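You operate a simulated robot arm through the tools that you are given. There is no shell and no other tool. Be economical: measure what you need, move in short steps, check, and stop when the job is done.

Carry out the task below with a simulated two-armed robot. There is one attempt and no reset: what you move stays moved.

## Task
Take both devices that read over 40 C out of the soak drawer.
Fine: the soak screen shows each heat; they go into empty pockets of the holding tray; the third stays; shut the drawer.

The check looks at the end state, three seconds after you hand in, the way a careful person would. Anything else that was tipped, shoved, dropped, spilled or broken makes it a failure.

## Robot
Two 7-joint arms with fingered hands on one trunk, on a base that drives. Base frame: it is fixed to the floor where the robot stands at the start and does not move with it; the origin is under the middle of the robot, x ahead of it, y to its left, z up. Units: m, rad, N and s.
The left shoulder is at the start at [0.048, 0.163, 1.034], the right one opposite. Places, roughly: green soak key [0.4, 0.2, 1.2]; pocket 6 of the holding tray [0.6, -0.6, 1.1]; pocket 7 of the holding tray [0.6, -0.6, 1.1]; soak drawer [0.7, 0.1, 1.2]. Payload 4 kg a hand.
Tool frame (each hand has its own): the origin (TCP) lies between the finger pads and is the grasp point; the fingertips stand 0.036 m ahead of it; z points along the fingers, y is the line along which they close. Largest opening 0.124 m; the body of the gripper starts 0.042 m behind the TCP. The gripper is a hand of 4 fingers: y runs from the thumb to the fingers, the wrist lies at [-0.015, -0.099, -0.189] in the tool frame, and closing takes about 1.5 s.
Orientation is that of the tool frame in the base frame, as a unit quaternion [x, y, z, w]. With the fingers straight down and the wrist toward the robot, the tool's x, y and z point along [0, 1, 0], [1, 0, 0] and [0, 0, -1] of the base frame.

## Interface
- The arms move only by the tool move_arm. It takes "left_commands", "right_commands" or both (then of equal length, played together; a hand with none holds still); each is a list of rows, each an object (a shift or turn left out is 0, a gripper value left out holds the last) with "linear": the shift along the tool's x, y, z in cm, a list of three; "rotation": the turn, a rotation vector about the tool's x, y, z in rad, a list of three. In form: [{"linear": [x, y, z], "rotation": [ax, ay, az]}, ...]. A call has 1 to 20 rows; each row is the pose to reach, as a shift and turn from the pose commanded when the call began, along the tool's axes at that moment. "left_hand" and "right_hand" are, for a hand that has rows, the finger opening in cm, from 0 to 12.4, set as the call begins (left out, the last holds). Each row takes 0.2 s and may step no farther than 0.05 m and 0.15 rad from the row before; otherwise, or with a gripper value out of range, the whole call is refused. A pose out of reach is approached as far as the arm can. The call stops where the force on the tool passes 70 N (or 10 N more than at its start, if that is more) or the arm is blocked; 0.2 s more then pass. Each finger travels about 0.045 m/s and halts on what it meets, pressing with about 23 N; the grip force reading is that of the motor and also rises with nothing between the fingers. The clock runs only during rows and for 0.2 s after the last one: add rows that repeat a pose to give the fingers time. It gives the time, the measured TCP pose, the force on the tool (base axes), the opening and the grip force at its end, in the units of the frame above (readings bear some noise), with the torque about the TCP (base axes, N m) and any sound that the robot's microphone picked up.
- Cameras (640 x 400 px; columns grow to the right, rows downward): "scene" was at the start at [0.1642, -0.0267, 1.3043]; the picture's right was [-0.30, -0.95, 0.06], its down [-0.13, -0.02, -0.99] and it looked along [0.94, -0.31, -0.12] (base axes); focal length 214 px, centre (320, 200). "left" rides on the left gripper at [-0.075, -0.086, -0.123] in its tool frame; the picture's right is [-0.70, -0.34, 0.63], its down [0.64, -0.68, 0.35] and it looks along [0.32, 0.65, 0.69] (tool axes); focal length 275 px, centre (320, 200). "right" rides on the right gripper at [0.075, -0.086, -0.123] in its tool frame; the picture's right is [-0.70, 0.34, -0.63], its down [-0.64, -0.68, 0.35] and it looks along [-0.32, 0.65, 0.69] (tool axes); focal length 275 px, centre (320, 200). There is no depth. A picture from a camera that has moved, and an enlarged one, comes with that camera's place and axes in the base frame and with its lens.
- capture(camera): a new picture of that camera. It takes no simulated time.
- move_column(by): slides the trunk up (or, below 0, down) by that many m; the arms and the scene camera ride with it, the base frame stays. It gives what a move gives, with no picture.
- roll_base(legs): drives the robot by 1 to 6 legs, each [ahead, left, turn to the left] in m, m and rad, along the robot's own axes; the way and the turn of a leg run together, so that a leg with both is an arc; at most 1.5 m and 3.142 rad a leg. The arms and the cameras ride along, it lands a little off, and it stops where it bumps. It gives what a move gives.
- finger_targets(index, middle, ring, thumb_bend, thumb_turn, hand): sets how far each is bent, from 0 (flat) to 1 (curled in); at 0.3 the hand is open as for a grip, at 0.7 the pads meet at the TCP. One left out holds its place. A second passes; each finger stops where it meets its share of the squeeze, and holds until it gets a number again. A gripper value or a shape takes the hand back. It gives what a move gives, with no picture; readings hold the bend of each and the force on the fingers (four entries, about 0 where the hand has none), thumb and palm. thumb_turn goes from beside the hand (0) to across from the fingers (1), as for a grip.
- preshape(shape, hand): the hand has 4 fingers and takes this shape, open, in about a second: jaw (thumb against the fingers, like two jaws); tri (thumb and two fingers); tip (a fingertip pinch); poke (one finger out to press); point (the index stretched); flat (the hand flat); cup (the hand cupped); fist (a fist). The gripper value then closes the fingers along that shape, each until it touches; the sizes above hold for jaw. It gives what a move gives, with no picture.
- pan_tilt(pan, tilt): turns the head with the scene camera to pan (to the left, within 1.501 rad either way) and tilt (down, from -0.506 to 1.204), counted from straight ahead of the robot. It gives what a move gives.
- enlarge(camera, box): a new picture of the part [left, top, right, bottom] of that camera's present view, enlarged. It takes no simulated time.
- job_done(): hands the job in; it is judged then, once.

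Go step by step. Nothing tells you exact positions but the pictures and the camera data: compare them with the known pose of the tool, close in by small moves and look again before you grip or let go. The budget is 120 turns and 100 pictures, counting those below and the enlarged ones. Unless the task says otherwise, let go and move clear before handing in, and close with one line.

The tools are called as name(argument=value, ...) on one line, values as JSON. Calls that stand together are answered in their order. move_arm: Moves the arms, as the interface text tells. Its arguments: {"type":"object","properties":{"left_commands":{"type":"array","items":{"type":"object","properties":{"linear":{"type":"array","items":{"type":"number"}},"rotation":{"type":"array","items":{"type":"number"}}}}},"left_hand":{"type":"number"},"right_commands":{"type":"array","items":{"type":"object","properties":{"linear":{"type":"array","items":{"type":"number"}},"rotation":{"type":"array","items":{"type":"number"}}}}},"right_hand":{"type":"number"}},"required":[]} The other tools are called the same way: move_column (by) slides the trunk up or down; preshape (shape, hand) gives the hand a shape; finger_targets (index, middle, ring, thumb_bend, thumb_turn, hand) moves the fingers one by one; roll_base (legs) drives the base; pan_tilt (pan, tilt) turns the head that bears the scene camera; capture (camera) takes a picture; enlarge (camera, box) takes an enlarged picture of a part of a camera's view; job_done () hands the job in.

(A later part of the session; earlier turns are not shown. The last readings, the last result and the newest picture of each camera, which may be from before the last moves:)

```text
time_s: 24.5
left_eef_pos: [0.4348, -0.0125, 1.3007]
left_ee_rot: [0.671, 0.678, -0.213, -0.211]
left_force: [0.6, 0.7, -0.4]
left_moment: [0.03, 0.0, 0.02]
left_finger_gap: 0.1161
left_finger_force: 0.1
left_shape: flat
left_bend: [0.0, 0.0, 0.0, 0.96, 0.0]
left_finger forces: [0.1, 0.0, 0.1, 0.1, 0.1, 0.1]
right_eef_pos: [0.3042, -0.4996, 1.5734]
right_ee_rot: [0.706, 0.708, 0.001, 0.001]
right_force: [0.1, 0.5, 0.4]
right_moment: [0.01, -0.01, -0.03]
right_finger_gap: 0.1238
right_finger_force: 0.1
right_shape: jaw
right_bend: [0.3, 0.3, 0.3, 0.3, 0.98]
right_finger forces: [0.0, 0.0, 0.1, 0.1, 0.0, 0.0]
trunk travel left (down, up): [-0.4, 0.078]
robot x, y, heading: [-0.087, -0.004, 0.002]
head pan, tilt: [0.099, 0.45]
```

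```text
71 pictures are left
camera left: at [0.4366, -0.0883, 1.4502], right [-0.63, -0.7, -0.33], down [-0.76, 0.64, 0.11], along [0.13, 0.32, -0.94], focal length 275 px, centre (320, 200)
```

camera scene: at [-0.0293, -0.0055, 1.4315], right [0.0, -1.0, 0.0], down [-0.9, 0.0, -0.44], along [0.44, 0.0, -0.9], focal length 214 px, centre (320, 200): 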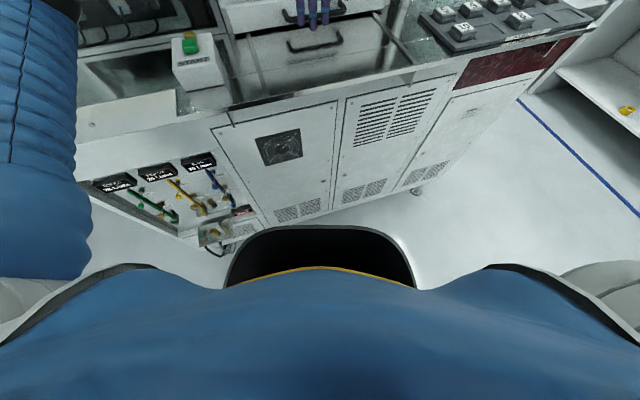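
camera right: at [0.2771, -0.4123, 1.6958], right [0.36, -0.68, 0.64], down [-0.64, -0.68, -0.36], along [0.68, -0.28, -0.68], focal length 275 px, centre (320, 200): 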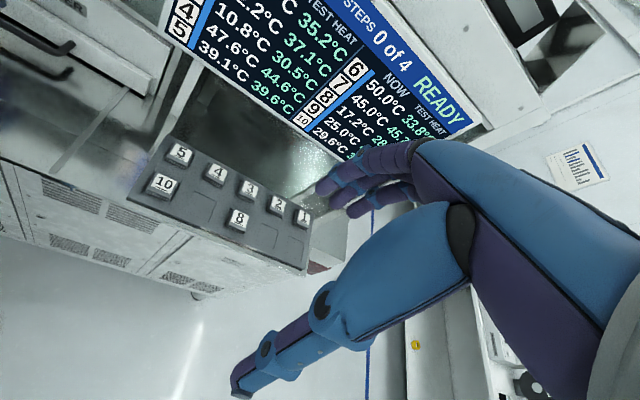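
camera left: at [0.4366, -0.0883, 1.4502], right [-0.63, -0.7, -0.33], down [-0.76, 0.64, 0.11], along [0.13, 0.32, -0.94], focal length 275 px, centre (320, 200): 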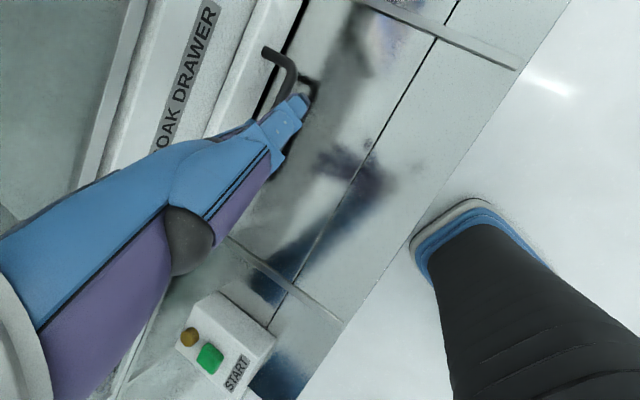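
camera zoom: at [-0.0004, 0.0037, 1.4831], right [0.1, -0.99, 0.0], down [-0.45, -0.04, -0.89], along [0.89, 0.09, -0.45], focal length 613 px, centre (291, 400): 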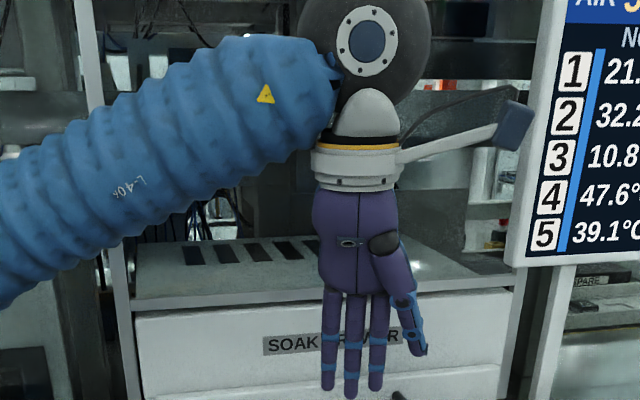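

The fingers hang over the bar; I had mistaken the thumb for the fingertips in the hand view, so tip depth is uncertain (~0.535-0.55). I advance 5 cm at this height and check from the scene camera.

move_arm(left_commands=[{"linear": [0, 1.03, -0.7]}, {"linear": [0, 2.06, -1.41]}, {"linear": [0, 3.1, -2.1]}, {"linear": [0, 4.1, -2.8]}, {"linear": [0, 4.1, -2.8]}])

enlarge(camera="scene", box=[240, 120, 420, 240])

capture(camera="left")

```text
time_s: 25.7
left_eef_pos: [0.4846, -0.013, 1.3002]
left_ee_rot: [0.672, 0.677, -0.213, -0.211]
left_force: [-0.1, 0.3, 0.1]
left_moment: [0.0, 0.01, 0.01]
left_finger_gap: 0.1163
left_finger_force: 0.1
left_shape: flat
left_bend: [0.0, 0.0, 0.0, 0.96, 0.0]
left_finger forces: [0.1, 0.0, 0.0, 0.0, 0.0, 0.0]
right_eef_pos: [0.3033, -0.4984, 1.5731]
right_ee_rot: [0.706, 0.708, 0.0, 0.001]
right_force: [0.4, 0.2, -0.1]
right_moment: [-0.01, 0.0, 0.01]
right_finger_gap: 0.1239
right_finger_force: 0.0
right_shape: jaw
right_bend: [0.3, 0.3, 0.3, 0.3, 0.98]
right_finger forces: [0.1, 0.1, 0.0, 0.1, 0.0, 0.0]
trunk travel left (down, up): [-0.4, 0.078]
robot x, y, heading: [-0.0922, -0.008, -0.0]
head pan, tilt: [0.099, 0.45]
```

```text
3.33 times, centred on (330, 180) of scene
camera zoom: at [-0.0006, 0.0037, 1.4832], right [0.1, -0.99, 0.0], down [-0.45, -0.04, -0.89], along [0.89, 0.09, -0.45], focal length 715 px, centre (287, 267)
```

zoom: 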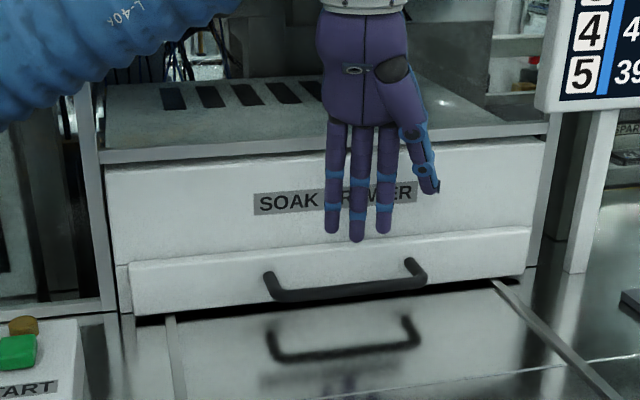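

```text
69 pictures are left
camera left: at [0.4852, -0.0883, 1.4498], right [-0.63, -0.7, -0.33], down [-0.76, 0.64, 0.11], along [0.13, 0.32, -0.94], focal length 275 px, centre (320, 200)
```

left: 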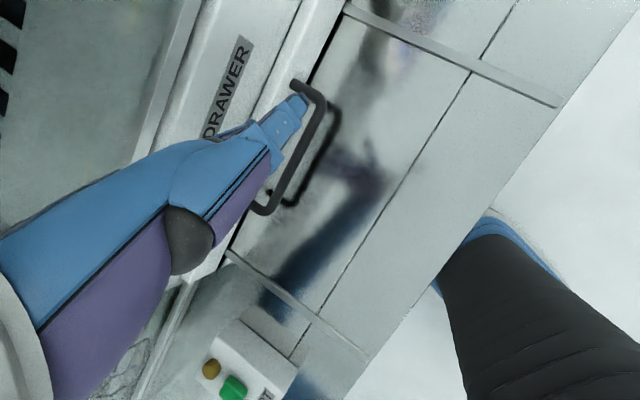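

The scene view shows the cabinet is yawed about 0.24 rad; the bar centre is near [0.585, 0.006, 1.172] and my middle fingertip about [0.575, 0, 1.222]. I yaw the hand to match and move over the gap behind the bar.

move_arm(left_commands=[{"linear": [0, 0, 0], "rotation": [0, -0.066, -0.098]}, {"linear": [0, 0, 0], "rotation": [0, -0.133, -0.195]}, {"linear": [-0.4, 1.7, -1.2], "rotation": [0, -0.133, -0.195]}, {"linear": [-0.8, 3.4, -2.35], "rotation": [0, -0.133, -0.195]}, {"linear": [-0.8, 3.4, -2.35], "rotation": [0, -0.133, -0.195]}])

enlarge(camera="scene", box=[240, 120, 420, 240])

capture(camera="left")

```text
time_s: 26.9
left_eef_pos: [0.527, -0.0197, 1.3003]
left_ee_rot: [0.587, 0.752, -0.235, -0.186]
left_force: [-2.3, -0.9, -0.6]
left_moment: [0.0, 0.06, 0.04]
left_finger_gap: 0.1161
left_finger_force: 0.1
left_shape: flat
left_bend: [0.0, 0.0, 0.0, 0.96, 0.0]
left_finger forces: [0.0, 0.9, 0.1, 0.1, 0.0, 0.0]
right_eef_pos: [0.3037, -0.4979, 1.5734]
right_ee_rot: [0.707, 0.708, 0.0, 0.002]
right_force: [1.3, 0.6, 0.8]
right_moment: [0.0, 0.05, 0.0]
right_finger_gap: 0.1239
right_finger_force: 0.0
right_shape: jaw
right_bend: [0.3, 0.3, 0.3, 0.3, 0.98]
right_finger forces: [0.0, 0.1, 0.0, 0.0, 0.1, 0.1]
trunk travel left (down, up): [-0.4, 0.078]
robot x, y, heading: [-0.0895, -0.0043, -0.003]
head pan, tilt: [0.099, 0.45]
```

```text
3.33 times, centred on (330, 180) of scene
camera zoom: at [-0.0007, 0.0039, 1.4832], right [0.1, -0.99, 0.0], down [-0.45, -0.04, -0.89], along [0.89, 0.09, -0.45], focal length 715 px, centre (287, 267)
```

zoom: 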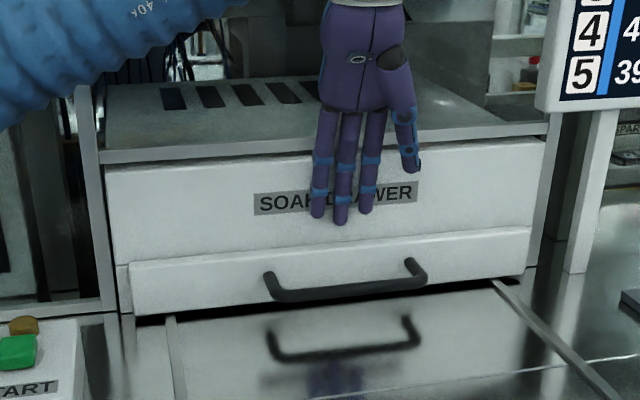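

```text
67 pictures are left
camera left: at [0.5453, -0.0941, 1.4501], right [-0.45, -0.83, -0.33], down [-0.89, 0.44, 0.11], along [0.06, 0.34, -0.94], focal length 275 px, centre (320, 200)
```

left: 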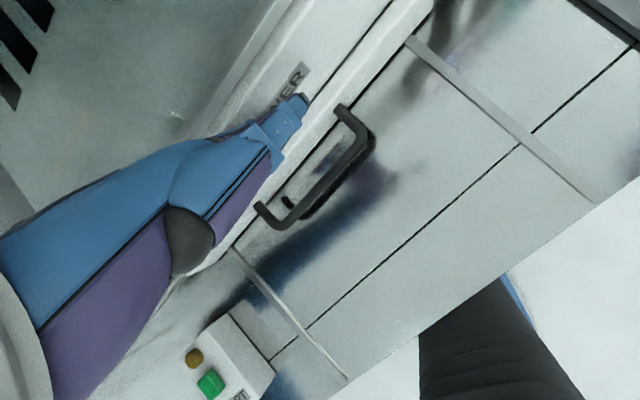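

The middle fingertip just touches the upper panel face, giving me the depth. I retreat 1.6 cm, then go down 3.5 cm and check.

move_arm(left_commands=[{"linear": [0, -1.32, 0.9]}, {"linear": [0, -0.35, 2.3]}, {"linear": [0, 0.66, 3.8]}, {"linear": [0, 0.66, 3.8]}])

enlarge(camera="scene", box=[260, 150, 380, 230])

```text
time_s: 27.9
left_eef_pos: [0.5078, -0.0254, 1.2771]
left_ee_rot: [0.591, 0.752, -0.235, -0.176]
left_force: [-17.4, -3.2, 55.7]
left_moment: [1.82, -4.54, 0.29]
left_finger_gap: 0.1165
left_finger_force: 0.1
left_shape: flat
left_bend: [0.0, 0.0, 0.0, 0.96, 0.0]
left_finger forces: [0.0, 59.0, 0.0, 0.0, 0.0, 0.0]
right_eef_pos: [0.3016, -0.4993, 1.5731]
right_ee_rot: [0.707, 0.707, 0.0, 0.001]
right_force: [1.0, 0.2, -0.1]
right_moment: [0.02, 0.05, -0.01]
right_finger_gap: 0.1238
right_finger_force: 0.1
right_shape: jaw
right_bend: [0.3, 0.3, 0.3, 0.3, 0.98]
right_finger forces: [0.1, 0.0, 0.0, 0.1, 0.0, 0.1]
trunk travel left (down, up): [-0.4, 0.078]
robot x, y, heading: [-0.0888, -0.0056, -0.001]
head pan, tilt: [0.099, 0.45]
stopped in row 4 (left hand): the force on the tool passed its limit at 76 N (the readings are from after the stop); the commanded pose is now the measured one
```

```text
5.00 times, centred on (320, 190) of scene
camera zoom: at [-0.0026, 0.0034, 1.4835], right [0.1, -1.0, 0.0], down [-0.45, -0.04, -0.89], along [0.89, 0.09, -0.45], focal length 1072 px, centre (320, 250)
```

zoom: 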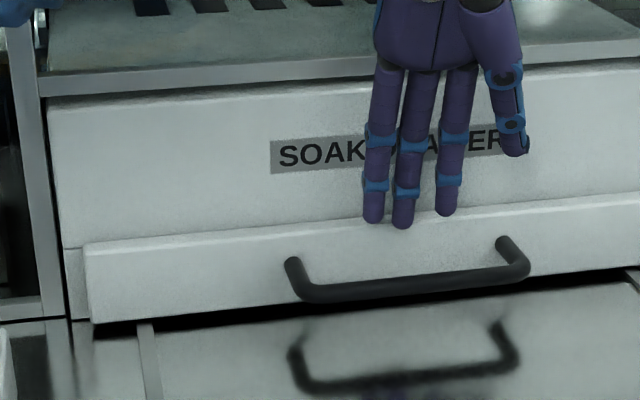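

The tip landed on the ledge of the protruding lower panel (z about 1.19). I lift 1 cm, retreat another 1.8 cm, and come down again.

move_arm(left_commands=[{"linear": [0, -0.57, -0.83]}, {"linear": [0, -2.05, 0.19]}, {"linear": [0, -2.05, 0.19]}, {"linear": [0, -1.2, 1.4]}, {"linear": [0, -0.3, 2.7]}, {"linear": [0, 0.1, 3.3]}, {"linear": [0, 0.1, 3.3]}])

enlarge(camera="scene", box=[260, 150, 380, 230])

```text
time_s: 29.5
left_eef_pos: [0.4928, -0.0295, 1.2403]
left_ee_rot: [0.589, 0.751, -0.234, -0.182]
left_force: [-0.4, 0.6, 1.0]
left_moment: [0.02, -0.03, -0.01]
left_finger_gap: 0.0
left_finger_force: 0.1
left_shape: flat
left_bend: [0.0, 0.0, 0.0, 0.96, 0.0]
left_finger forces: [0.8, 0.0, 0.0, 0.1, 0.0, 0.0]
right_eef_pos: [0.3022, -0.5008, 1.5721]
right_ee_rot: [0.707, 0.708, 0.0, 0.001]
right_force: [-0.3, -0.8, 0.6]
right_moment: [-0.03, -0.02, 0.01]
right_finger_gap: 0.1239
right_finger_force: 0.2
right_shape: jaw
right_bend: [0.3, 0.3, 0.3, 0.3, 0.98]
right_finger forces: [0.0, 0.0, 0.0, 0.0, 0.0, 0.0]
trunk travel left (down, up): [-0.4, 0.078]
robot x, y, heading: [-0.0874, -0.0043, 0.0]
head pan, tilt: [0.099, 0.45]
```

```text
5.00 times, centred on (320, 190) of scene
camera zoom: at [-0.0011, 0.0035, 1.4832], right [0.1, -1.0, 0.0], down [-0.45, -0.04, -0.89], along [0.89, 0.09, -0.45], focal length 1072 px, centre (320, 250)
```

zoom: 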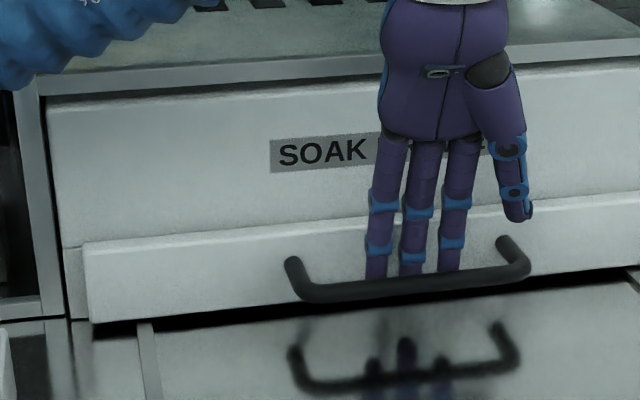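

The fingers are behind the bar. I pull along the drawer's outward direction 12 cm.

move_arm(left_commands=[{"linear": [0, 0.2, 0.3]}, {"linear": [0, -1.03, 1.15]}, {"linear": [0, -2.27, 1.99]}, {"linear": [0, -3.5, 2.84]}, {"linear": [0, -4.75, 3.69]}, {"linear": [0, -6.0, 4.54]}, {"linear": [0, -7.2, 5.4]}, {"linear": [0, -8.45, 6.2]}, {"linear": [0, -9.7, 7.1]}])

capture(camera="scene")

```text
time_s: 31.5
left_eef_pos: [0.3754, -0.0581, 1.2378]
left_ee_rot: [0.589, 0.752, -0.235, -0.181]
left_force: [0.5, -0.3, 0.2]
left_moment: [0.04, -0.01, -0.02]
left_finger_gap: 0.0
left_finger_force: 0.1
left_shape: flat
left_bend: [0.0, 0.0, 0.0, 0.96, 0.0]
left_finger forces: [0.2, 0.0, 0.0, 0.0, 0.0, 0.0]
right_eef_pos: [0.3032, -0.4995, 1.5734]
right_ee_rot: [0.707, 0.707, 0.0, 0.001]
right_force: [0.4, 0.1, -0.1]
right_moment: [0.0, 0.03, -0.02]
right_finger_gap: 0.1239
right_finger_force: 0.1
right_shape: jaw
right_bend: [0.3, 0.3, 0.3, 0.3, 0.98]
right_finger forces: [0.0, 0.1, 0.0, 0.1, 0.1, 0.0]
trunk travel left (down, up): [-0.4, 0.078]
robot x, y, heading: [-0.0908, -0.0084, 0.001]
head pan, tilt: [0.099, 0.45]
```

```text
64 pictures are left
camera scene: at [-0.0013, 0.0034, 1.4832], right [0.1, -1.0, 0.0], down [-0.45, -0.04, -0.89], along [0.89, 0.09, -0.45], focal length 214 px, centre (320, 200)
```

scene: 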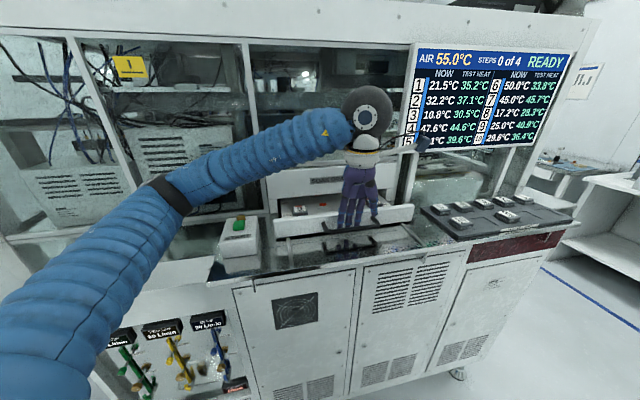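

The drawer slides out smoothly, showing a device inside. I pull another 10 cm.

move_arm(left_commands=[{"linear": [0, -1.24, 0.85]}, {"linear": [0, -2.48, 1.7]}, {"linear": [0, -3.7, 2.54]}, {"linear": [0, -4.95, 3.4]}, {"linear": [0, -6.2, 4.24]}, {"linear": [0, -7.4, 5.1]}, {"linear": [0, -8.25, 5.65]}])

capture(camera="scene")

capture(camera="left")

```text
time_s: 33.1
left_eef_pos: [0.2787, -0.0813, 1.2398]
left_ee_rot: [0.589, 0.751, -0.235, -0.183]
left_force: [1.2, -0.5, 0.7]
left_moment: [-0.04, -0.07, -0.05]
left_finger_gap: 0.0001
left_finger_force: 0.1
left_shape: flat
left_bend: [0.0, 0.0, 0.0, 0.96, 0.0]
left_finger forces: [0.6, 0.0, 0.1, 0.1, 0.1, 0.0]
right_eef_pos: [0.3032, -0.5004, 1.5724]
right_ee_rot: [0.707, 0.707, 0.001, 0.001]
right_force: [0.5, 0.3, 0.7]
right_moment: [-0.04, -0.03, 0.02]
right_finger_gap: 0.124
right_finger_force: 0.0
right_shape: jaw
right_bend: [0.3, 0.3, 0.3, 0.3, 0.98]
right_finger forces: [0.0, 0.0, 0.0, 0.0, 0.0, 0.1]
trunk travel left (down, up): [-0.4, 0.078]
robot x, y, heading: [-0.0915, -0.0077, -0.001]
head pan, tilt: [0.099, 0.45]
```

```text
63 pictures are left
camera scene: at [-0.0012, 0.0033, 1.4832], right [0.1, -1.0, 0.0], down [-0.45, -0.04, -0.89], along [0.89, 0.09, -0.45], focal length 214 px, centre (320, 200)
```

scene: 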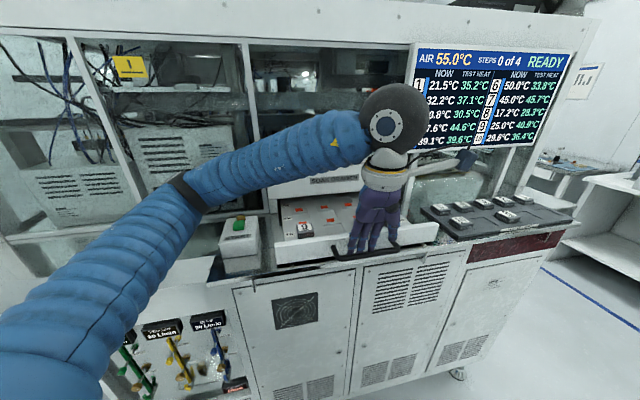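

```text
62 pictures are left
camera left: at [0.2958, -0.1555, 1.3892], right [-0.45, -0.83, -0.33], down [-0.89, 0.44, 0.1], along [0.06, 0.34, -0.94], focal length 275 px, centre (320, 200)
```

left: 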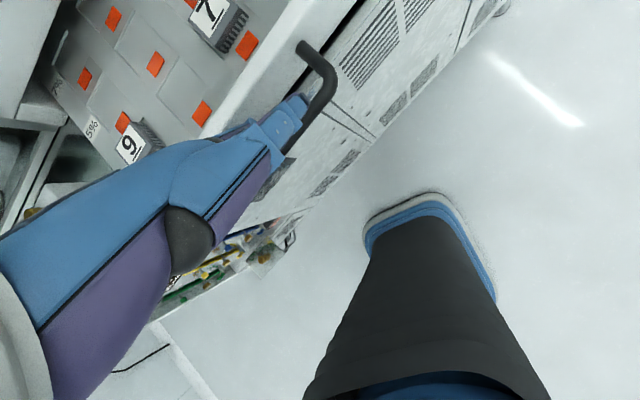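

Devices 9 and 7 are visible in the drawer. I unhook the left hand straight up and look for device 6.

move_arm(left_commands=[{"linear": [0, 0.5, -0.34]}, {"linear": [0, -1.2, -2.8]}, {"linear": [0, -2.9, -5.3]}, {"linear": [0, -4.6, -7.8]}, {"linear": [0, -6.3, -10.3]}, {"linear": [1.5, -8.5, -13]}, {"linear": [4, -10, -15]}, {"linear": [7, -11, -17]}, {"linear": [10, -11, -18]}])

pan_tilt(pan=0.0, tilt=0.8)

capture(camera="scene")

capture(camera="left")

```text
time_s: 35.1
left_eef_pos: [0.2639, 0.0197, 1.4498]
left_ee_rot: [0.589, 0.751, -0.235, -0.182]
left_force: [-0.7, -0.1, -0.9]
left_moment: [-0.01, -0.02, 0.01]
left_finger_gap: 0.0002
left_finger_force: 0.0
left_shape: flat
left_bend: [0.0, 0.0, 0.0, 0.96, 0.0]
left_finger forces: [0.1, 0.1, 0.0, 0.1, 0.0, 0.0]
right_eef_pos: [0.3021, -0.4976, 1.5743]
right_ee_rot: [0.707, 0.707, 0.0, 0.002]
right_force: [-0.8, 0.7, -0.4]
right_moment: [-0.02, 0.02, 0.0]
right_finger_gap: 0.1239
right_finger_force: 0.0
right_shape: jaw
right_bend: [0.3, 0.3, 0.3, 0.3, 0.98]
right_finger forces: [0.0, 0.0, 0.0, 0.0, 0.0, 0.1]
trunk travel left (down, up): [-0.4, 0.078]
robot x, y, heading: [-0.0913, -0.0074, -0.002]
head pan, tilt: [0.099, 0.45]
```

```text
time_s: 36.0
left_eef_pos: [0.2657, 0.0158, 1.4497]
left_ee_rot: [0.59, 0.751, -0.234, -0.183]
left_force: [0.0, -0.2, 0.5]
left_moment: [-0.02, -0.01, 0.03]
left_finger_gap: 0.0
left_finger_force: 0.0
left_shape: flat
left_bend: [0.0, 0.0, 0.0, 0.96, 0.0]
left_finger forces: [0.0, 0.0, 0.0, 0.0, 0.0, 0.0]
right_eef_pos: [0.3027, -0.5004, 1.5738]
right_ee_rot: [0.707, 0.707, 0.001, 0.0]
right_force: [0.3, -0.2, 0.3]
right_moment: [-0.03, 0.01, -0.02]
right_finger_gap: 0.1238
right_finger_force: 0.0
right_shape: jaw
right_bend: [0.3, 0.3, 0.3, 0.3, 0.98]
right_finger forces: [0.0, 0.1, 0.0, 0.1, 0.1, 0.0]
trunk travel left (down, up): [-0.4, 0.078]
robot x, y, heading: [-0.089, -0.0047, -0.003]
head pan, tilt: [0.0, 0.799]
```

```text
61 pictures are left
camera scene: at [-0.0123, -0.0059, 1.453], right [0.0, -1.0, 0.0], down [-0.73, 0.0, -0.69], along [0.69, 0.0, -0.73], focal length 214 px, centre (320, 200)
```

scene: 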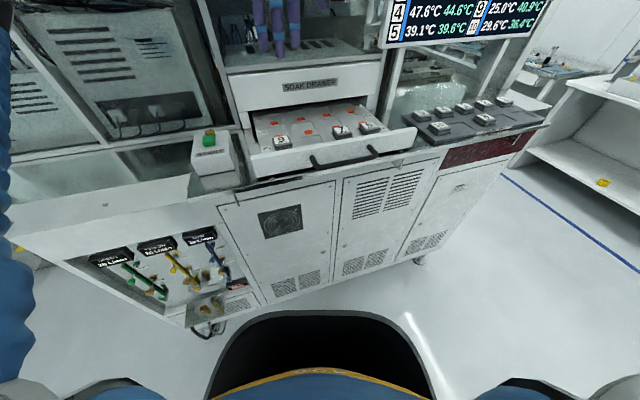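

```text
60 pictures are left
camera left: at [0.2824, -0.0566, 1.5997], right [-0.45, -0.83, -0.33], down [-0.89, 0.44, 0.1], along [0.06, 0.34, -0.94], focal length 275 px, centre (320, 200)
```

left: 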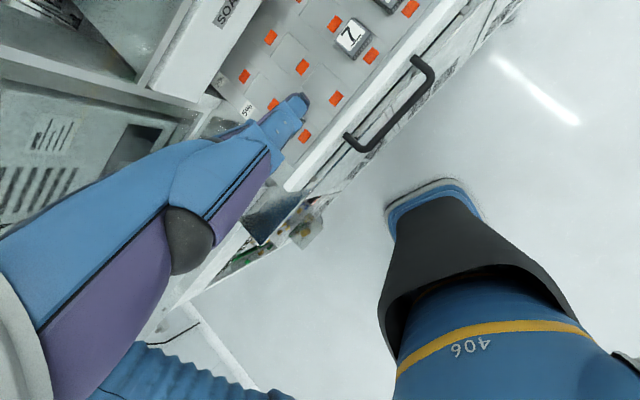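

Three devices sit in the drawer: 9 on the left, and 7 and (presumably) 6 on the right. I enlarge the drawer and tray.

enlarge(camera="scene", box=[240, 90, 420, 180])

enlarge(camera="scene", box=[390, 80, 570, 170])

capture(camera="right")

```text
3.56 times, centred on (330, 135) of scene
camera zoom: at [-0.0123, -0.0059, 1.453], right [0.0, -1.0, 0.0], down [-0.73, 0.0, -0.69], along [0.69, 0.0, -0.73], focal length 763 px, centre (284, 431)
```

zoom: 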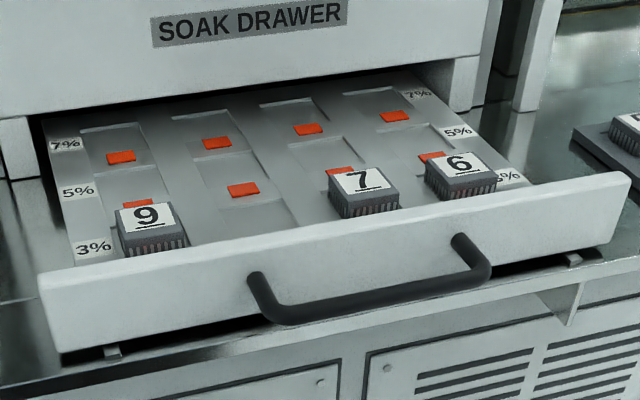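

```text
3.56 times, centred on (480, 125) of scene
camera zoom: at [-0.0123, -0.0059, 1.453], right [0.0, -1.0, 0.0], down [-0.73, 0.0, -0.69], along [0.69, 0.0, -0.73], focal length 763 px, centre (-249, 467)
```

zoom: 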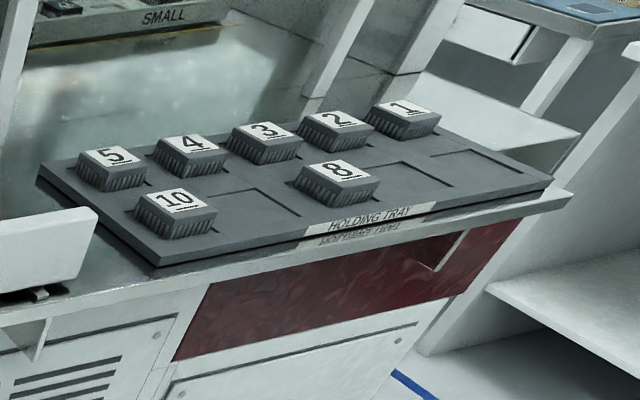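

```text
57 pictures are left
camera right: at [0.2159, -0.4244, 1.6937], right [0.34, -0.7, 0.63], down [-0.68, -0.65, -0.35], along [0.65, -0.32, -0.69], focal length 275 px, centre (320, 200)
```

right: 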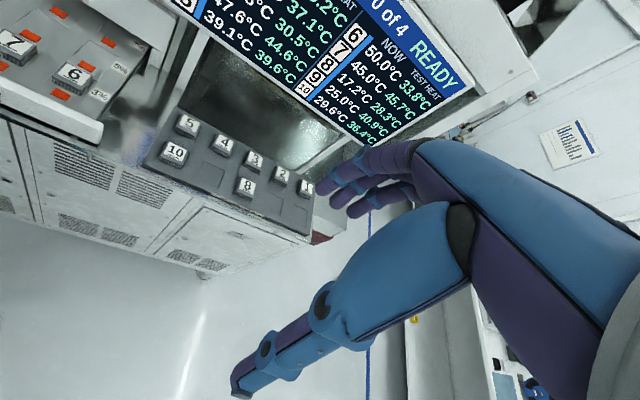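

Confirmed: 6 and 7 are on the right of the drawer, 9 stays. Pitch is ~8 cm, devices ~4.5 cm; I park the left hand aside and shift the base 0.25 m right so the right hand reaches drawer and tray alike.

move_arm(left_commands=[{"linear": [4, -1, -1]}, {"linear": [8, -2, -2]}, {"linear": [12, -3, -3]}, {"linear": [16, -4, -4]}])

roll_base(legs=[[-0.02, -0.25, 0]])

pan_tilt(pan=-0.1, tilt=0.5)

capture(camera="scene")

```text
time_s: 37.0
left_eef_pos: [0.2126, 0.1735, 1.5028]
left_ee_rot: [0.59, 0.751, -0.235, -0.181]
left_force: [-0.6, -0.5, 0.1]
left_moment: [-0.01, -0.03, -0.01]
left_finger_gap: 0.0
left_finger_force: 0.1
left_shape: flat
left_bend: [0.0, 0.0, 0.0, 0.96, 0.0]
left_finger forces: [0.0, 0.1, 0.0, 0.0, 0.0, 0.0]
right_eef_pos: [0.2997, -0.4983, 1.574]
right_ee_rot: [0.707, 0.707, 0.001, 0.002]
right_force: [-0.3, 0.7, 0.2]
right_moment: [-0.03, -0.01, -0.04]
right_finger_gap: 0.1237
right_finger_force: 0.1
right_shape: jaw
right_bend: [0.3, 0.3, 0.3, 0.3, 0.98]
right_finger forces: [0.0, 0.0, 0.1, 0.0, 0.0, 0.0]
trunk travel left (down, up): [-0.4, 0.078]
robot x, y, heading: [-0.0925, -0.0038, -0.006]
head pan, tilt: [0.0, 0.799]
```

```text
time_s: 38.8
left_eef_pos: [0.195, -0.07, 1.5038]
left_ee_rot: [0.589, 0.752, -0.236, -0.182]
left_force: [-0.2, 0.1, 0.0]
left_moment: [0.02, 0.0, 0.0]
left_finger_gap: 0.0
left_finger_force: 0.1
left_shape: flat
left_bend: [0.0, 0.0, 0.0, 0.96, 0.0]
left_finger forces: [0.0, 0.0, 0.0, 0.0, 0.0, 0.1]
right_eef_pos: [0.2822, -0.743, 1.5736]
right_ee_rot: [0.707, 0.707, 0.0, 0.001]
right_force: [-0.6, -0.2, -0.5]
right_moment: [0.0, 0.01, 0.01]
right_finger_gap: 0.1241
right_finger_force: 0.1
right_shape: jaw
right_bend: [0.3, 0.3, 0.3, 0.3, 0.98]
right_finger forces: [0.1, 0.0, 0.0, 0.0, 0.1, 0.0]
trunk travel left (down, up): [-0.4, 0.078]
robot x, y, heading: [-0.1059, -0.2496, 0.001]
head pan, tilt: [0.0, 0.799]
```

```text
time_s: 39.6
left_eef_pos: [0.1957, -0.07, 1.5025]
left_ee_rot: [0.588, 0.752, -0.236, -0.181]
left_force: [0.2, 0.0, -0.4]
left_moment: [0.0, 0.05, 0.03]
left_finger_gap: 0.0004
left_finger_force: 0.1
left_shape: flat
left_bend: [0.0, 0.0, 0.0, 0.96, 0.0]
left_finger forces: [0.0, 0.1, 0.1, 0.1, 0.1, 0.1]
right_eef_pos: [0.2837, -0.743, 1.5736]
right_ee_rot: [0.707, 0.707, 0.001, 0.001]
right_force: [0.5, 0.9, -0.6]
right_moment: [0.0, 0.02, 0.01]
right_finger_gap: 0.1239
right_finger_force: 0.1
right_shape: jaw
right_bend: [0.3, 0.3, 0.3, 0.3, 0.98]
right_finger forces: [0.0, 0.1, 0.0, 0.0, 0.1, 0.1]
trunk travel left (down, up): [-0.4, 0.078]
robot x, y, heading: [-0.1129, -0.2544, 0.002]
head pan, tilt: [-0.099, 0.499]
```

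```text
56 pictures are left
camera scene: at [-0.0223, -0.2579, 1.4787], right [-0.1, -0.99, 0.0], down [-0.49, 0.05, -0.87], along [0.87, -0.09, -0.49], focal length 214 px, centre (320, 200)
```

scene: 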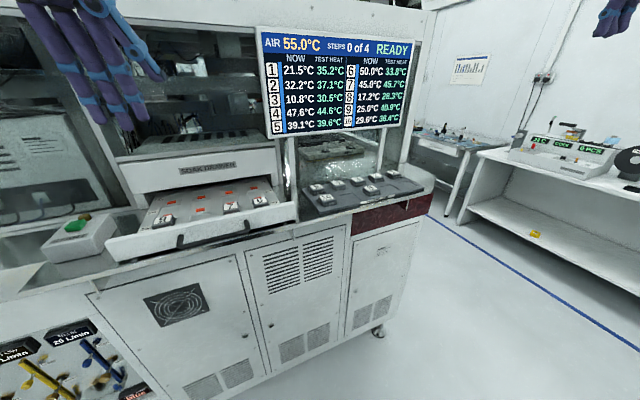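

A good position: drawer to the left, tray ahead, both visible. I enlarge both for measuring.

enlarge(camera="scene", box=[130, 160, 290, 260])

enlarge(camera="scene", box=[290, 150, 450, 250])

```text
4.00 times, centred on (210, 210) of scene
camera zoom: at [-0.0223, -0.2579, 1.4787], right [-0.1, -0.99, 0.0], down [-0.49, 0.05, -0.87], along [0.87, -0.09, -0.49], focal length 858 px, centre (760, 160)
```

zoom: 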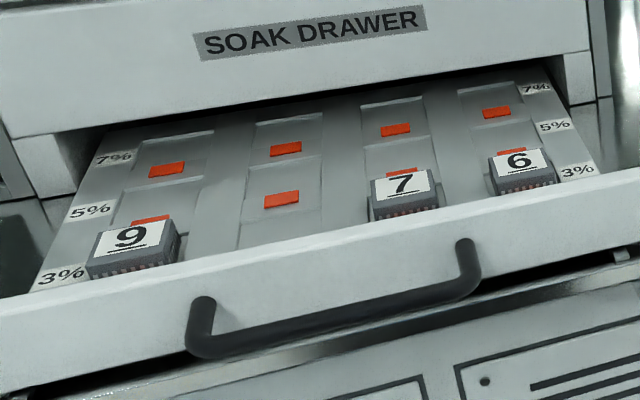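

```text
4.00 times, centred on (370, 200) of scene
camera zoom: at [-0.0223, -0.2579, 1.4787], right [-0.1, -0.99, 0.0], down [-0.49, 0.05, -0.87], along [0.87, -0.09, -0.49], focal length 858 px, centre (120, 200)
```

zoom: 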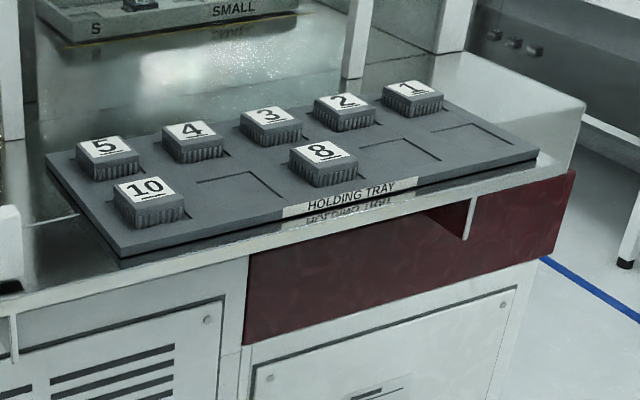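

Measured: device 7 at about [0.508, -0.065], 6 at [0.527, -0.143] (tops z 1.173), pocket 7 near [0.625, -0.567], pocket 6 near [0.65, -0.643]. I bring the right hand over device 7, yawed so its fingers close along the row.

move_arm(left_commands=[{"linear": [4, 0, 0]}, {"linear": [8, 0, 0]}, {"linear": [12, 0, 0]}, {"linear": [16, 0, 0]}, {"linear": [16, 0, 0]}, {"linear": [16, 0, 0]}, {"linear": [16, 0, 0]}, {"linear": [16, 0, 0]}, {"linear": [16, 0, 0]}, {"linear": [16, 0, 0]}, {"linear": [16, 0, 0]}, {"linear": [16, 0, 0]}, {"linear": [16, 0, 0]}, {"linear": [16, 0, 0]}, {"linear": [16, 0, 0]}, {"linear": [16, 0, 0]}, {"linear": [16, 0, 0]}, {"linear": [16, 0, 0]}, {"linear": [16, 0, 0]}], right_commands=[{"linear": [3.77, 1.2, 1.08], "rotation": [0, 0, -0.101]}, {"linear": [7.54, 2.4, 2.16], "rotation": [0, 0, -0.202]}, {"linear": [11.3, 3.6, 3.23], "rotation": [0, 0, -0.303]}, {"linear": [15.1, 4.8, 4.31], "rotation": [0, 0, -0.404]}, {"linear": [18.8, 6.0, 5.39], "rotation": [0, 0, -0.506]}, {"linear": [22.6, 7.2, 6.47], "rotation": [0, 0, -0.607]}, {"linear": [26.4, 8.4, 7.55], "rotation": [0, 0, -0.708]}, {"linear": [30.1, 9.6, 8.62], "rotation": [0, 0, -0.809]}, {"linear": [33.9, 10.8, 9.7], "rotation": [0, 0, -0.91]}, {"linear": [37.7, 12, 10.8], "rotation": [0, 0, -1.011]}, {"linear": [41.4, 13.2, 11.9], "rotation": [0, 0, -1.112]}, {"linear": [45.2, 14.4, 12.9], "rotation": [0, 0, -1.213]}, {"linear": [49.0, 15.6, 14], "rotation": [0, 0, -1.314]}, {"linear": [52.7, 16.8, 15.1], "rotation": [0, 0, -1.415]}, {"linear": [56.5, 18, 16.2], "rotation": [0, 0, -1.517]}, {"linear": [60.3, 19.2, 17.3], "rotation": [0, 0, -1.618]}, {"linear": [64, 20.4, 18.3], "rotation": [0, 0, -1.719]}, {"linear": [67.8, 21.6, 19.4], "rotation": [0, 0, -1.82]}, {"linear": [67.8, 21.6, 19.4], "rotation": [0, 0, -1.82]}])

capture(camera="right")

capture(camera="scene")

```text
time_s: 43.6
left_eef_pos: [0.16, 0.0814, 1.5014]
left_ee_rot: [0.59, 0.751, -0.235, -0.181]
left_force: [-0.8, -0.3, 0.3]
left_moment: [-0.04, 0.0, 0.01]
left_finger_gap: 0.0001
left_finger_force: 0.1
left_shape: flat
left_bend: [0.0, 0.0, 0.0, 0.96, 0.0]
left_finger forces: [0.1, 0.1, 0.1, 0.0, 0.0, 0.1]
left hand out of reach, approached as far as the arm can: row 4, 5, 6, 7, 8, 9, 10, 11, 12, 13, 14, 15, 16, 17, 18, 19
right_eef_pos: [0.4355, -0.1488, 1.383]
right_ee_rot: [0.085, 0.995, -0.01, 0.047]
right_force: [-1.0, -0.9, 0.0]
right_moment: [-0.02, -0.01, 0.01]
right_finger_gap: 0.1239
right_finger_force: 0.1
right_shape: jaw
right_bend: [0.3, 0.3, 0.3, 0.3, 0.98]
right_finger forces: [0.1, 0.1, 0.0, 0.0, 0.0, 0.0]
right hand out of reach, approached as far as the arm can: row 14, 15, 16, 17, 18, 19
trunk travel left (down, up): [-0.4, 0.078]
robot x, y, heading: [-0.1113, -0.2492, 0.003]
head pan, tilt: [-0.099, 0.499]
```

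```text
53 pictures are left
camera right: at [0.3348, -0.2178, 1.4974], right [0.68, 0.23, 0.69], down [0.55, -0.79, -0.28], along [0.48, 0.57, -0.67], focal length 275 px, centre (320, 200)
```

right: 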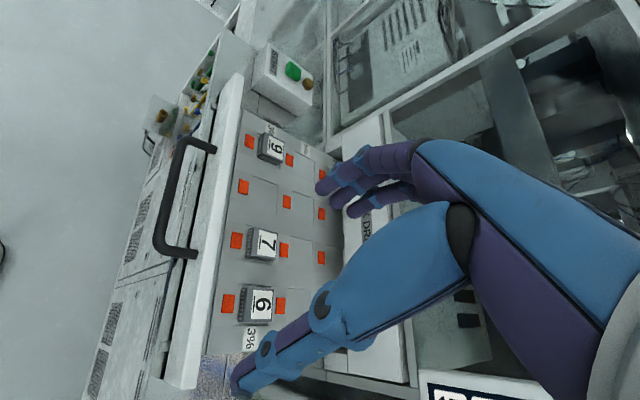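

```text
52 pictures are left
camera scene: at [-0.0222, -0.2575, 1.4788], right [-0.1, -0.99, 0.0], down [-0.49, 0.05, -0.87], along [0.87, -0.09, -0.49], focal length 214 px, centre (320, 200)
```

scene: 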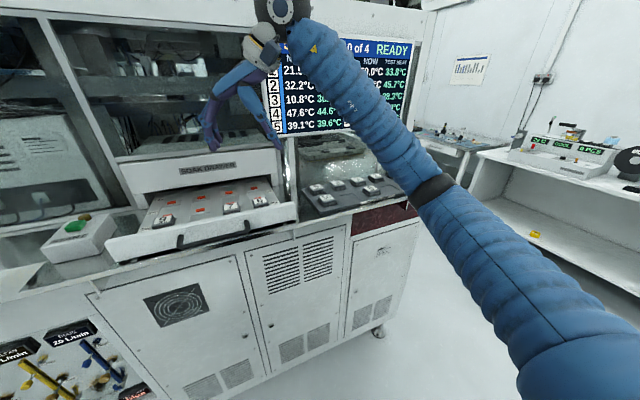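

That yaw is beyond the right wrist's range, but the view shows ample room (~3.5 cm) between the devices and the front panel. So I turn the hand back to face straight into the drawer, thumb on the near side.

move_arm(right_commands=[{"rotation": [0, 0, 0.14]}, {"rotation": [0, 0, 0.28]}, {"rotation": [0, 0, 0.42]}, {"rotation": [0, 0, 0.56]}, {"rotation": [0, 0, 0.7]}, {"rotation": [0, 0, 0.84]}, {"rotation": [0, 0, 0.98]}, {"rotation": [0, 0, 1.12]}, {"rotation": [0, 0, 1.26]}, {"rotation": [0, 0, 1.4]}, {"rotation": [0, 0, 1.54]}, {"rotation": [0, 0, 1.57]}])

capture(camera="right")

```text
time_s: 46.2
left_eef_pos: [0.1592, 0.0812, 1.501]
left_ee_rot: [0.59, 0.751, -0.235, -0.18]
left_force: [0.4, 0.4, -0.2]
left_moment: [0.02, -0.02, -0.01]
left_finger_gap: 0.0001
left_finger_force: 0.0
left_shape: flat
left_bend: [0.0, 0.0, 0.0, 0.96, 0.0]
left_finger forces: [0.1, 0.0, 0.1, 0.0, 0.0, 0.0]
right_eef_pos: [0.4297, -0.152, 1.386]
right_ee_rot: [0.763, 0.644, 0.027, 0.04]
right_force: [-1.2, 0.6, 0.4]
right_moment: [0.01, -0.01, 0.01]
right_finger_gap: 0.1238
right_finger_force: 0.1
right_shape: jaw
right_bend: [0.3, 0.3, 0.3, 0.3, 0.98]
right_finger forces: [0.0, 0.1, 0.0, 0.1, 0.0, 0.0]
trunk travel left (down, up): [-0.4, 0.078]
robot x, y, heading: [-0.1117, -0.247, 0.001]
head pan, tilt: [-0.099, 0.499]
```

```text
51 pictures are left
camera right: at [0.3467, -0.0601, 1.4966], right [0.15, -0.73, 0.67], down [-0.75, -0.53, -0.4], along [0.65, -0.44, -0.62], focal length 275 px, centre (320, 200)
```

right: 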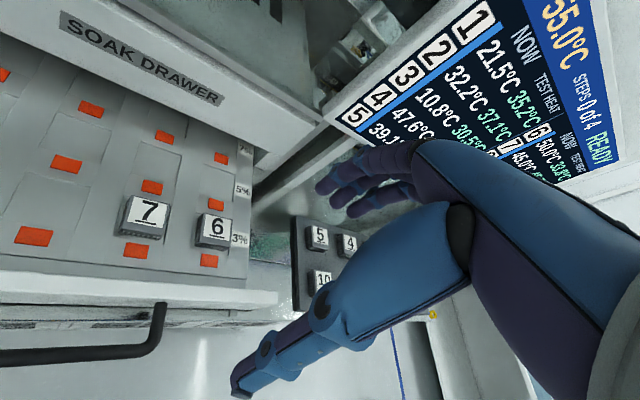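

The hand is now near default yaw and the view confirms 7 at [0.505, -0.064] and 6 at [0.528, -0.138]. I level the hand, align it to the drawer and stop 10 cm above device 7.

move_arm(right_commands=[{"linear": [2.5, 1.3, 2.5], "rotation": [0.023, 0.008, -0.105]}, {"linear": [5, 2.6, 5], "rotation": [0.047, 0.015, -0.211]}, {"linear": [7.5, 3.9, 7.5], "rotation": [0.07, 0.023, -0.316]}, {"linear": [10, 5.1, 10], "rotation": [0.093, 0.03, -0.422]}, {"linear": [10, 5.1, 11], "rotation": [0.093, 0.03, -0.422]}, {"linear": [10, 5.1, 11], "rotation": [0.093, 0.03, -0.422]}], right_hand=9)

capture(camera="right")

capture(camera="scene")

```text
time_s: 47.6
left_eef_pos: [0.1584, 0.0824, 1.5013]
left_ee_rot: [0.59, 0.751, -0.235, -0.18]
left_force: [-0.4, -0.6, 1.1]
left_moment: [0.0, 0.03, 0.01]
left_finger_gap: 0.0
left_finger_force: 0.0
left_shape: flat
left_bend: [0.0, 0.0, 0.0, 0.96, 0.0]
left_finger forces: [0.1, 0.0, 0.0, 0.0, 0.0, 0.0]
right_eef_pos: [0.508, -0.064, 1.2778]
right_ee_rot: [0.612, 0.791, 0.0, -0.001]
right_force: [0.2, -0.1, 0.3]
right_moment: [-0.01, -0.04, 0.02]
right_finger_gap: 0.0903
right_finger_force: 0.1
right_shape: jaw
right_bend: [0.34, 0.37, 0.36, 0.38, 0.99]
right_finger forces: [0.0, 0.1, 0.0, 0.1, 0.1, 0.0]
trunk travel left (down, up): [-0.4, 0.078]
robot x, y, heading: [-0.1099, -0.2489, 0.003]
head pan, tilt: [-0.099, 0.499]
```

```text
50 pictures are left
camera right: at [0.4058, -0.0122, 1.3999], right [0.5, -0.59, 0.63], down [-0.5, -0.8, -0.34], along [0.71, -0.14, -0.69], focal length 275 px, centre (320, 200)
```

right: 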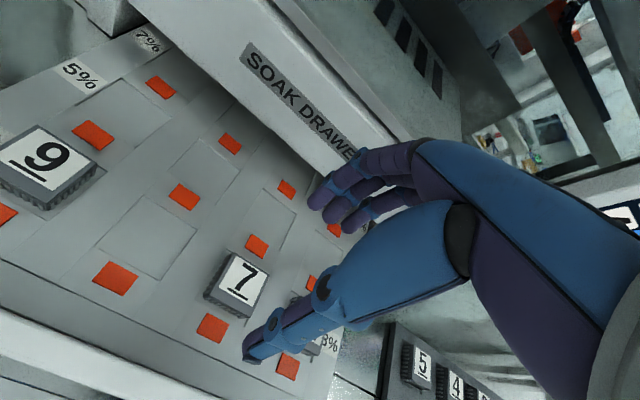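

```text
49 pictures are left
camera scene: at [-0.022, -0.257, 1.4788], right [-0.1, -0.99, 0.0], down [-0.49, 0.05, -0.87], along [0.87, -0.09, -0.49], focal length 214 px, centre (320, 200)
```

scene: 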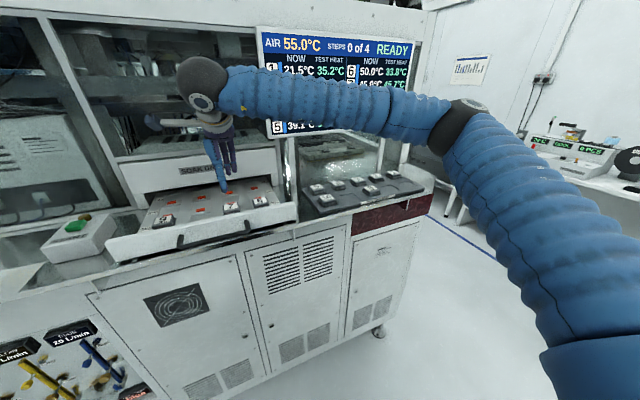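

I see device 7 right ahead of the thumb/finger gap, its centre at about [0.504, -0.061]. I narrow the opening to 7 cm and descend, checking for contact.

move_arm(right_commands=[{"linear": [0.3, -0.3, 0]}, {"linear": [0.3, -0.3, 2]}, {"linear": [0.3, -0.3, 4]}, {"linear": [0.3, -0.3, 5.5]}, {"linear": [0.3, -0.3, 5.5]}], right_hand=7)

capture(camera="right")

enlarge(camera="scene", box=[130, 130, 290, 250])

```text
time_s: 48.8
left_eef_pos: [0.1582, 0.0811, 1.5009]
left_ee_rot: [0.59, 0.751, -0.236, -0.181]
left_force: [0.5, 0.8, 0.9]
left_moment: [-0.01, -0.03, -0.02]
left_finger_gap: 0.0
left_finger_force: 0.1
left_shape: flat
left_bend: [0.0, 0.0, 0.0, 0.96, 0.0]
left_finger forces: [0.1, 0.0, 0.1, 0.0, 0.1, 0.1]
right_eef_pos: [0.503, -0.0621, 1.226]
right_ee_rot: [0.612, 0.791, -0.001, -0.001]
right_force: [-0.7, -0.6, 0.5]
right_moment: [0.02, -0.03, 0.01]
right_finger_gap: 0.0705
right_finger_force: 0.2
right_shape: jaw
right_bend: [0.39, 0.43, 0.41, 0.54, 0.99]
right_finger forces: [0.1, 0.0, 0.0, 0.0, 0.0, 0.1]
trunk travel left (down, up): [-0.4, 0.078]
robot x, y, heading: [-0.1126, -0.2514, 0.002]
head pan, tilt: [-0.099, 0.499]
```

```text
48 pictures are left
camera right: at [0.4004, -0.0114, 1.3466], right [0.5, -0.59, 0.63], down [-0.5, -0.8, -0.34], along [0.71, -0.14, -0.69], focal length 275 px, centre (320, 200)
```

right: 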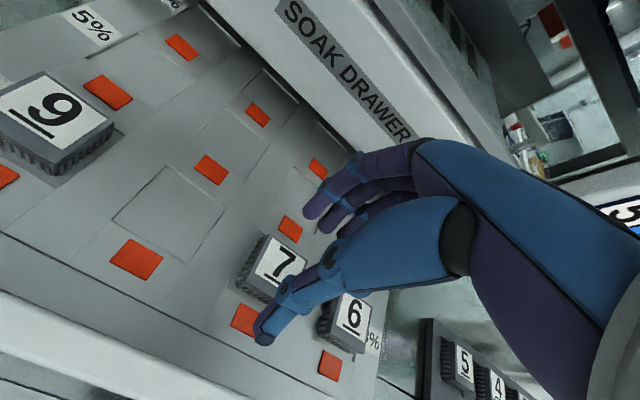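

```text
3.33 times, centred on (210, 190) of scene
camera zoom: at [-0.0221, -0.2573, 1.4788], right [-0.1, -0.99, 0.0], down [-0.49, 0.05, -0.87], along [0.87, -0.09, -0.49], focal length 715 px, centre (687, 233)
```

zoom: 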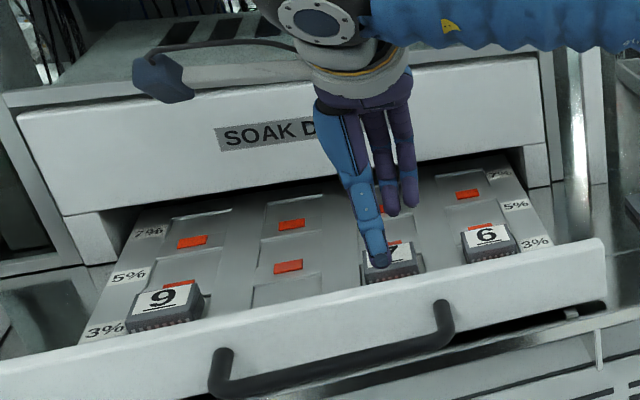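

The thumb is about 1 cm in front of the device and the fingers beyond it. I descend 2.9 cm more.

move_arm(right_commands=[{"linear": [0, 0, 1]}, {"linear": [0, 0, 2]}, {"linear": [0, 0, 2.9]}, {"linear": [0, 0, 2.9]}])

capture(camera="right")

enlarge(camera="scene", box=[170, 150, 290, 240])

```text
time_s: 49.8
left_eef_pos: [0.1593, 0.0823, 1.5011]
left_ee_rot: [0.59, 0.751, -0.235, -0.181]
left_force: [0.4, 0.1, -0.3]
left_moment: [-0.01, 0.0, 0.0]
left_finger_gap: 0.0
left_finger_force: 0.0
left_shape: flat
left_bend: [0.0, 0.0, 0.0, 0.96, 0.0]
left_finger forces: [0.0, 0.0, 0.0, 0.0, 0.0, 0.0]
right_eef_pos: [0.5026, -0.063, 1.1966]
right_ee_rot: [0.612, 0.79, -0.001, 0.0]
right_force: [0.2, -0.2, -0.1]
right_moment: [-0.01, 0.0, -0.02]
right_finger_gap: 0.0706
right_finger_force: 0.1
right_shape: jaw
right_bend: [0.39, 0.43, 0.41, 0.54, 0.99]
right_finger forces: [0.0, 0.0, 0.0, 0.0, 0.1, 0.0]
trunk travel left (down, up): [-0.4, 0.078]
robot x, y, heading: [-0.1078, -0.2509, -0.006]
head pan, tilt: [-0.099, 0.499]
```

```text
46 pictures are left
camera right: at [0.3996, -0.0111, 1.3172], right [0.5, -0.59, 0.63], down [-0.5, -0.8, -0.34], along [0.71, -0.14, -0.69], focal length 275 px, centre (320, 200)
```

right: 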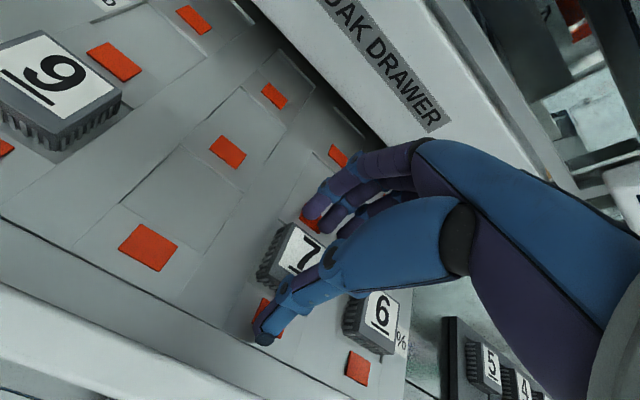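

```text
4.44 times, centred on (230, 195) of scene
camera zoom: at [-0.0222, -0.2573, 1.4788], right [-0.1, -0.99, 0.0], down [-0.49, 0.05, -0.87], along [0.87, -0.09, -0.49], focal length 953 px, centre (720, 222)
```

zoom: 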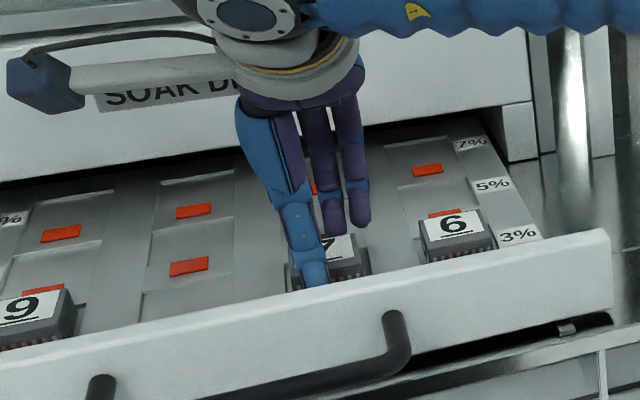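

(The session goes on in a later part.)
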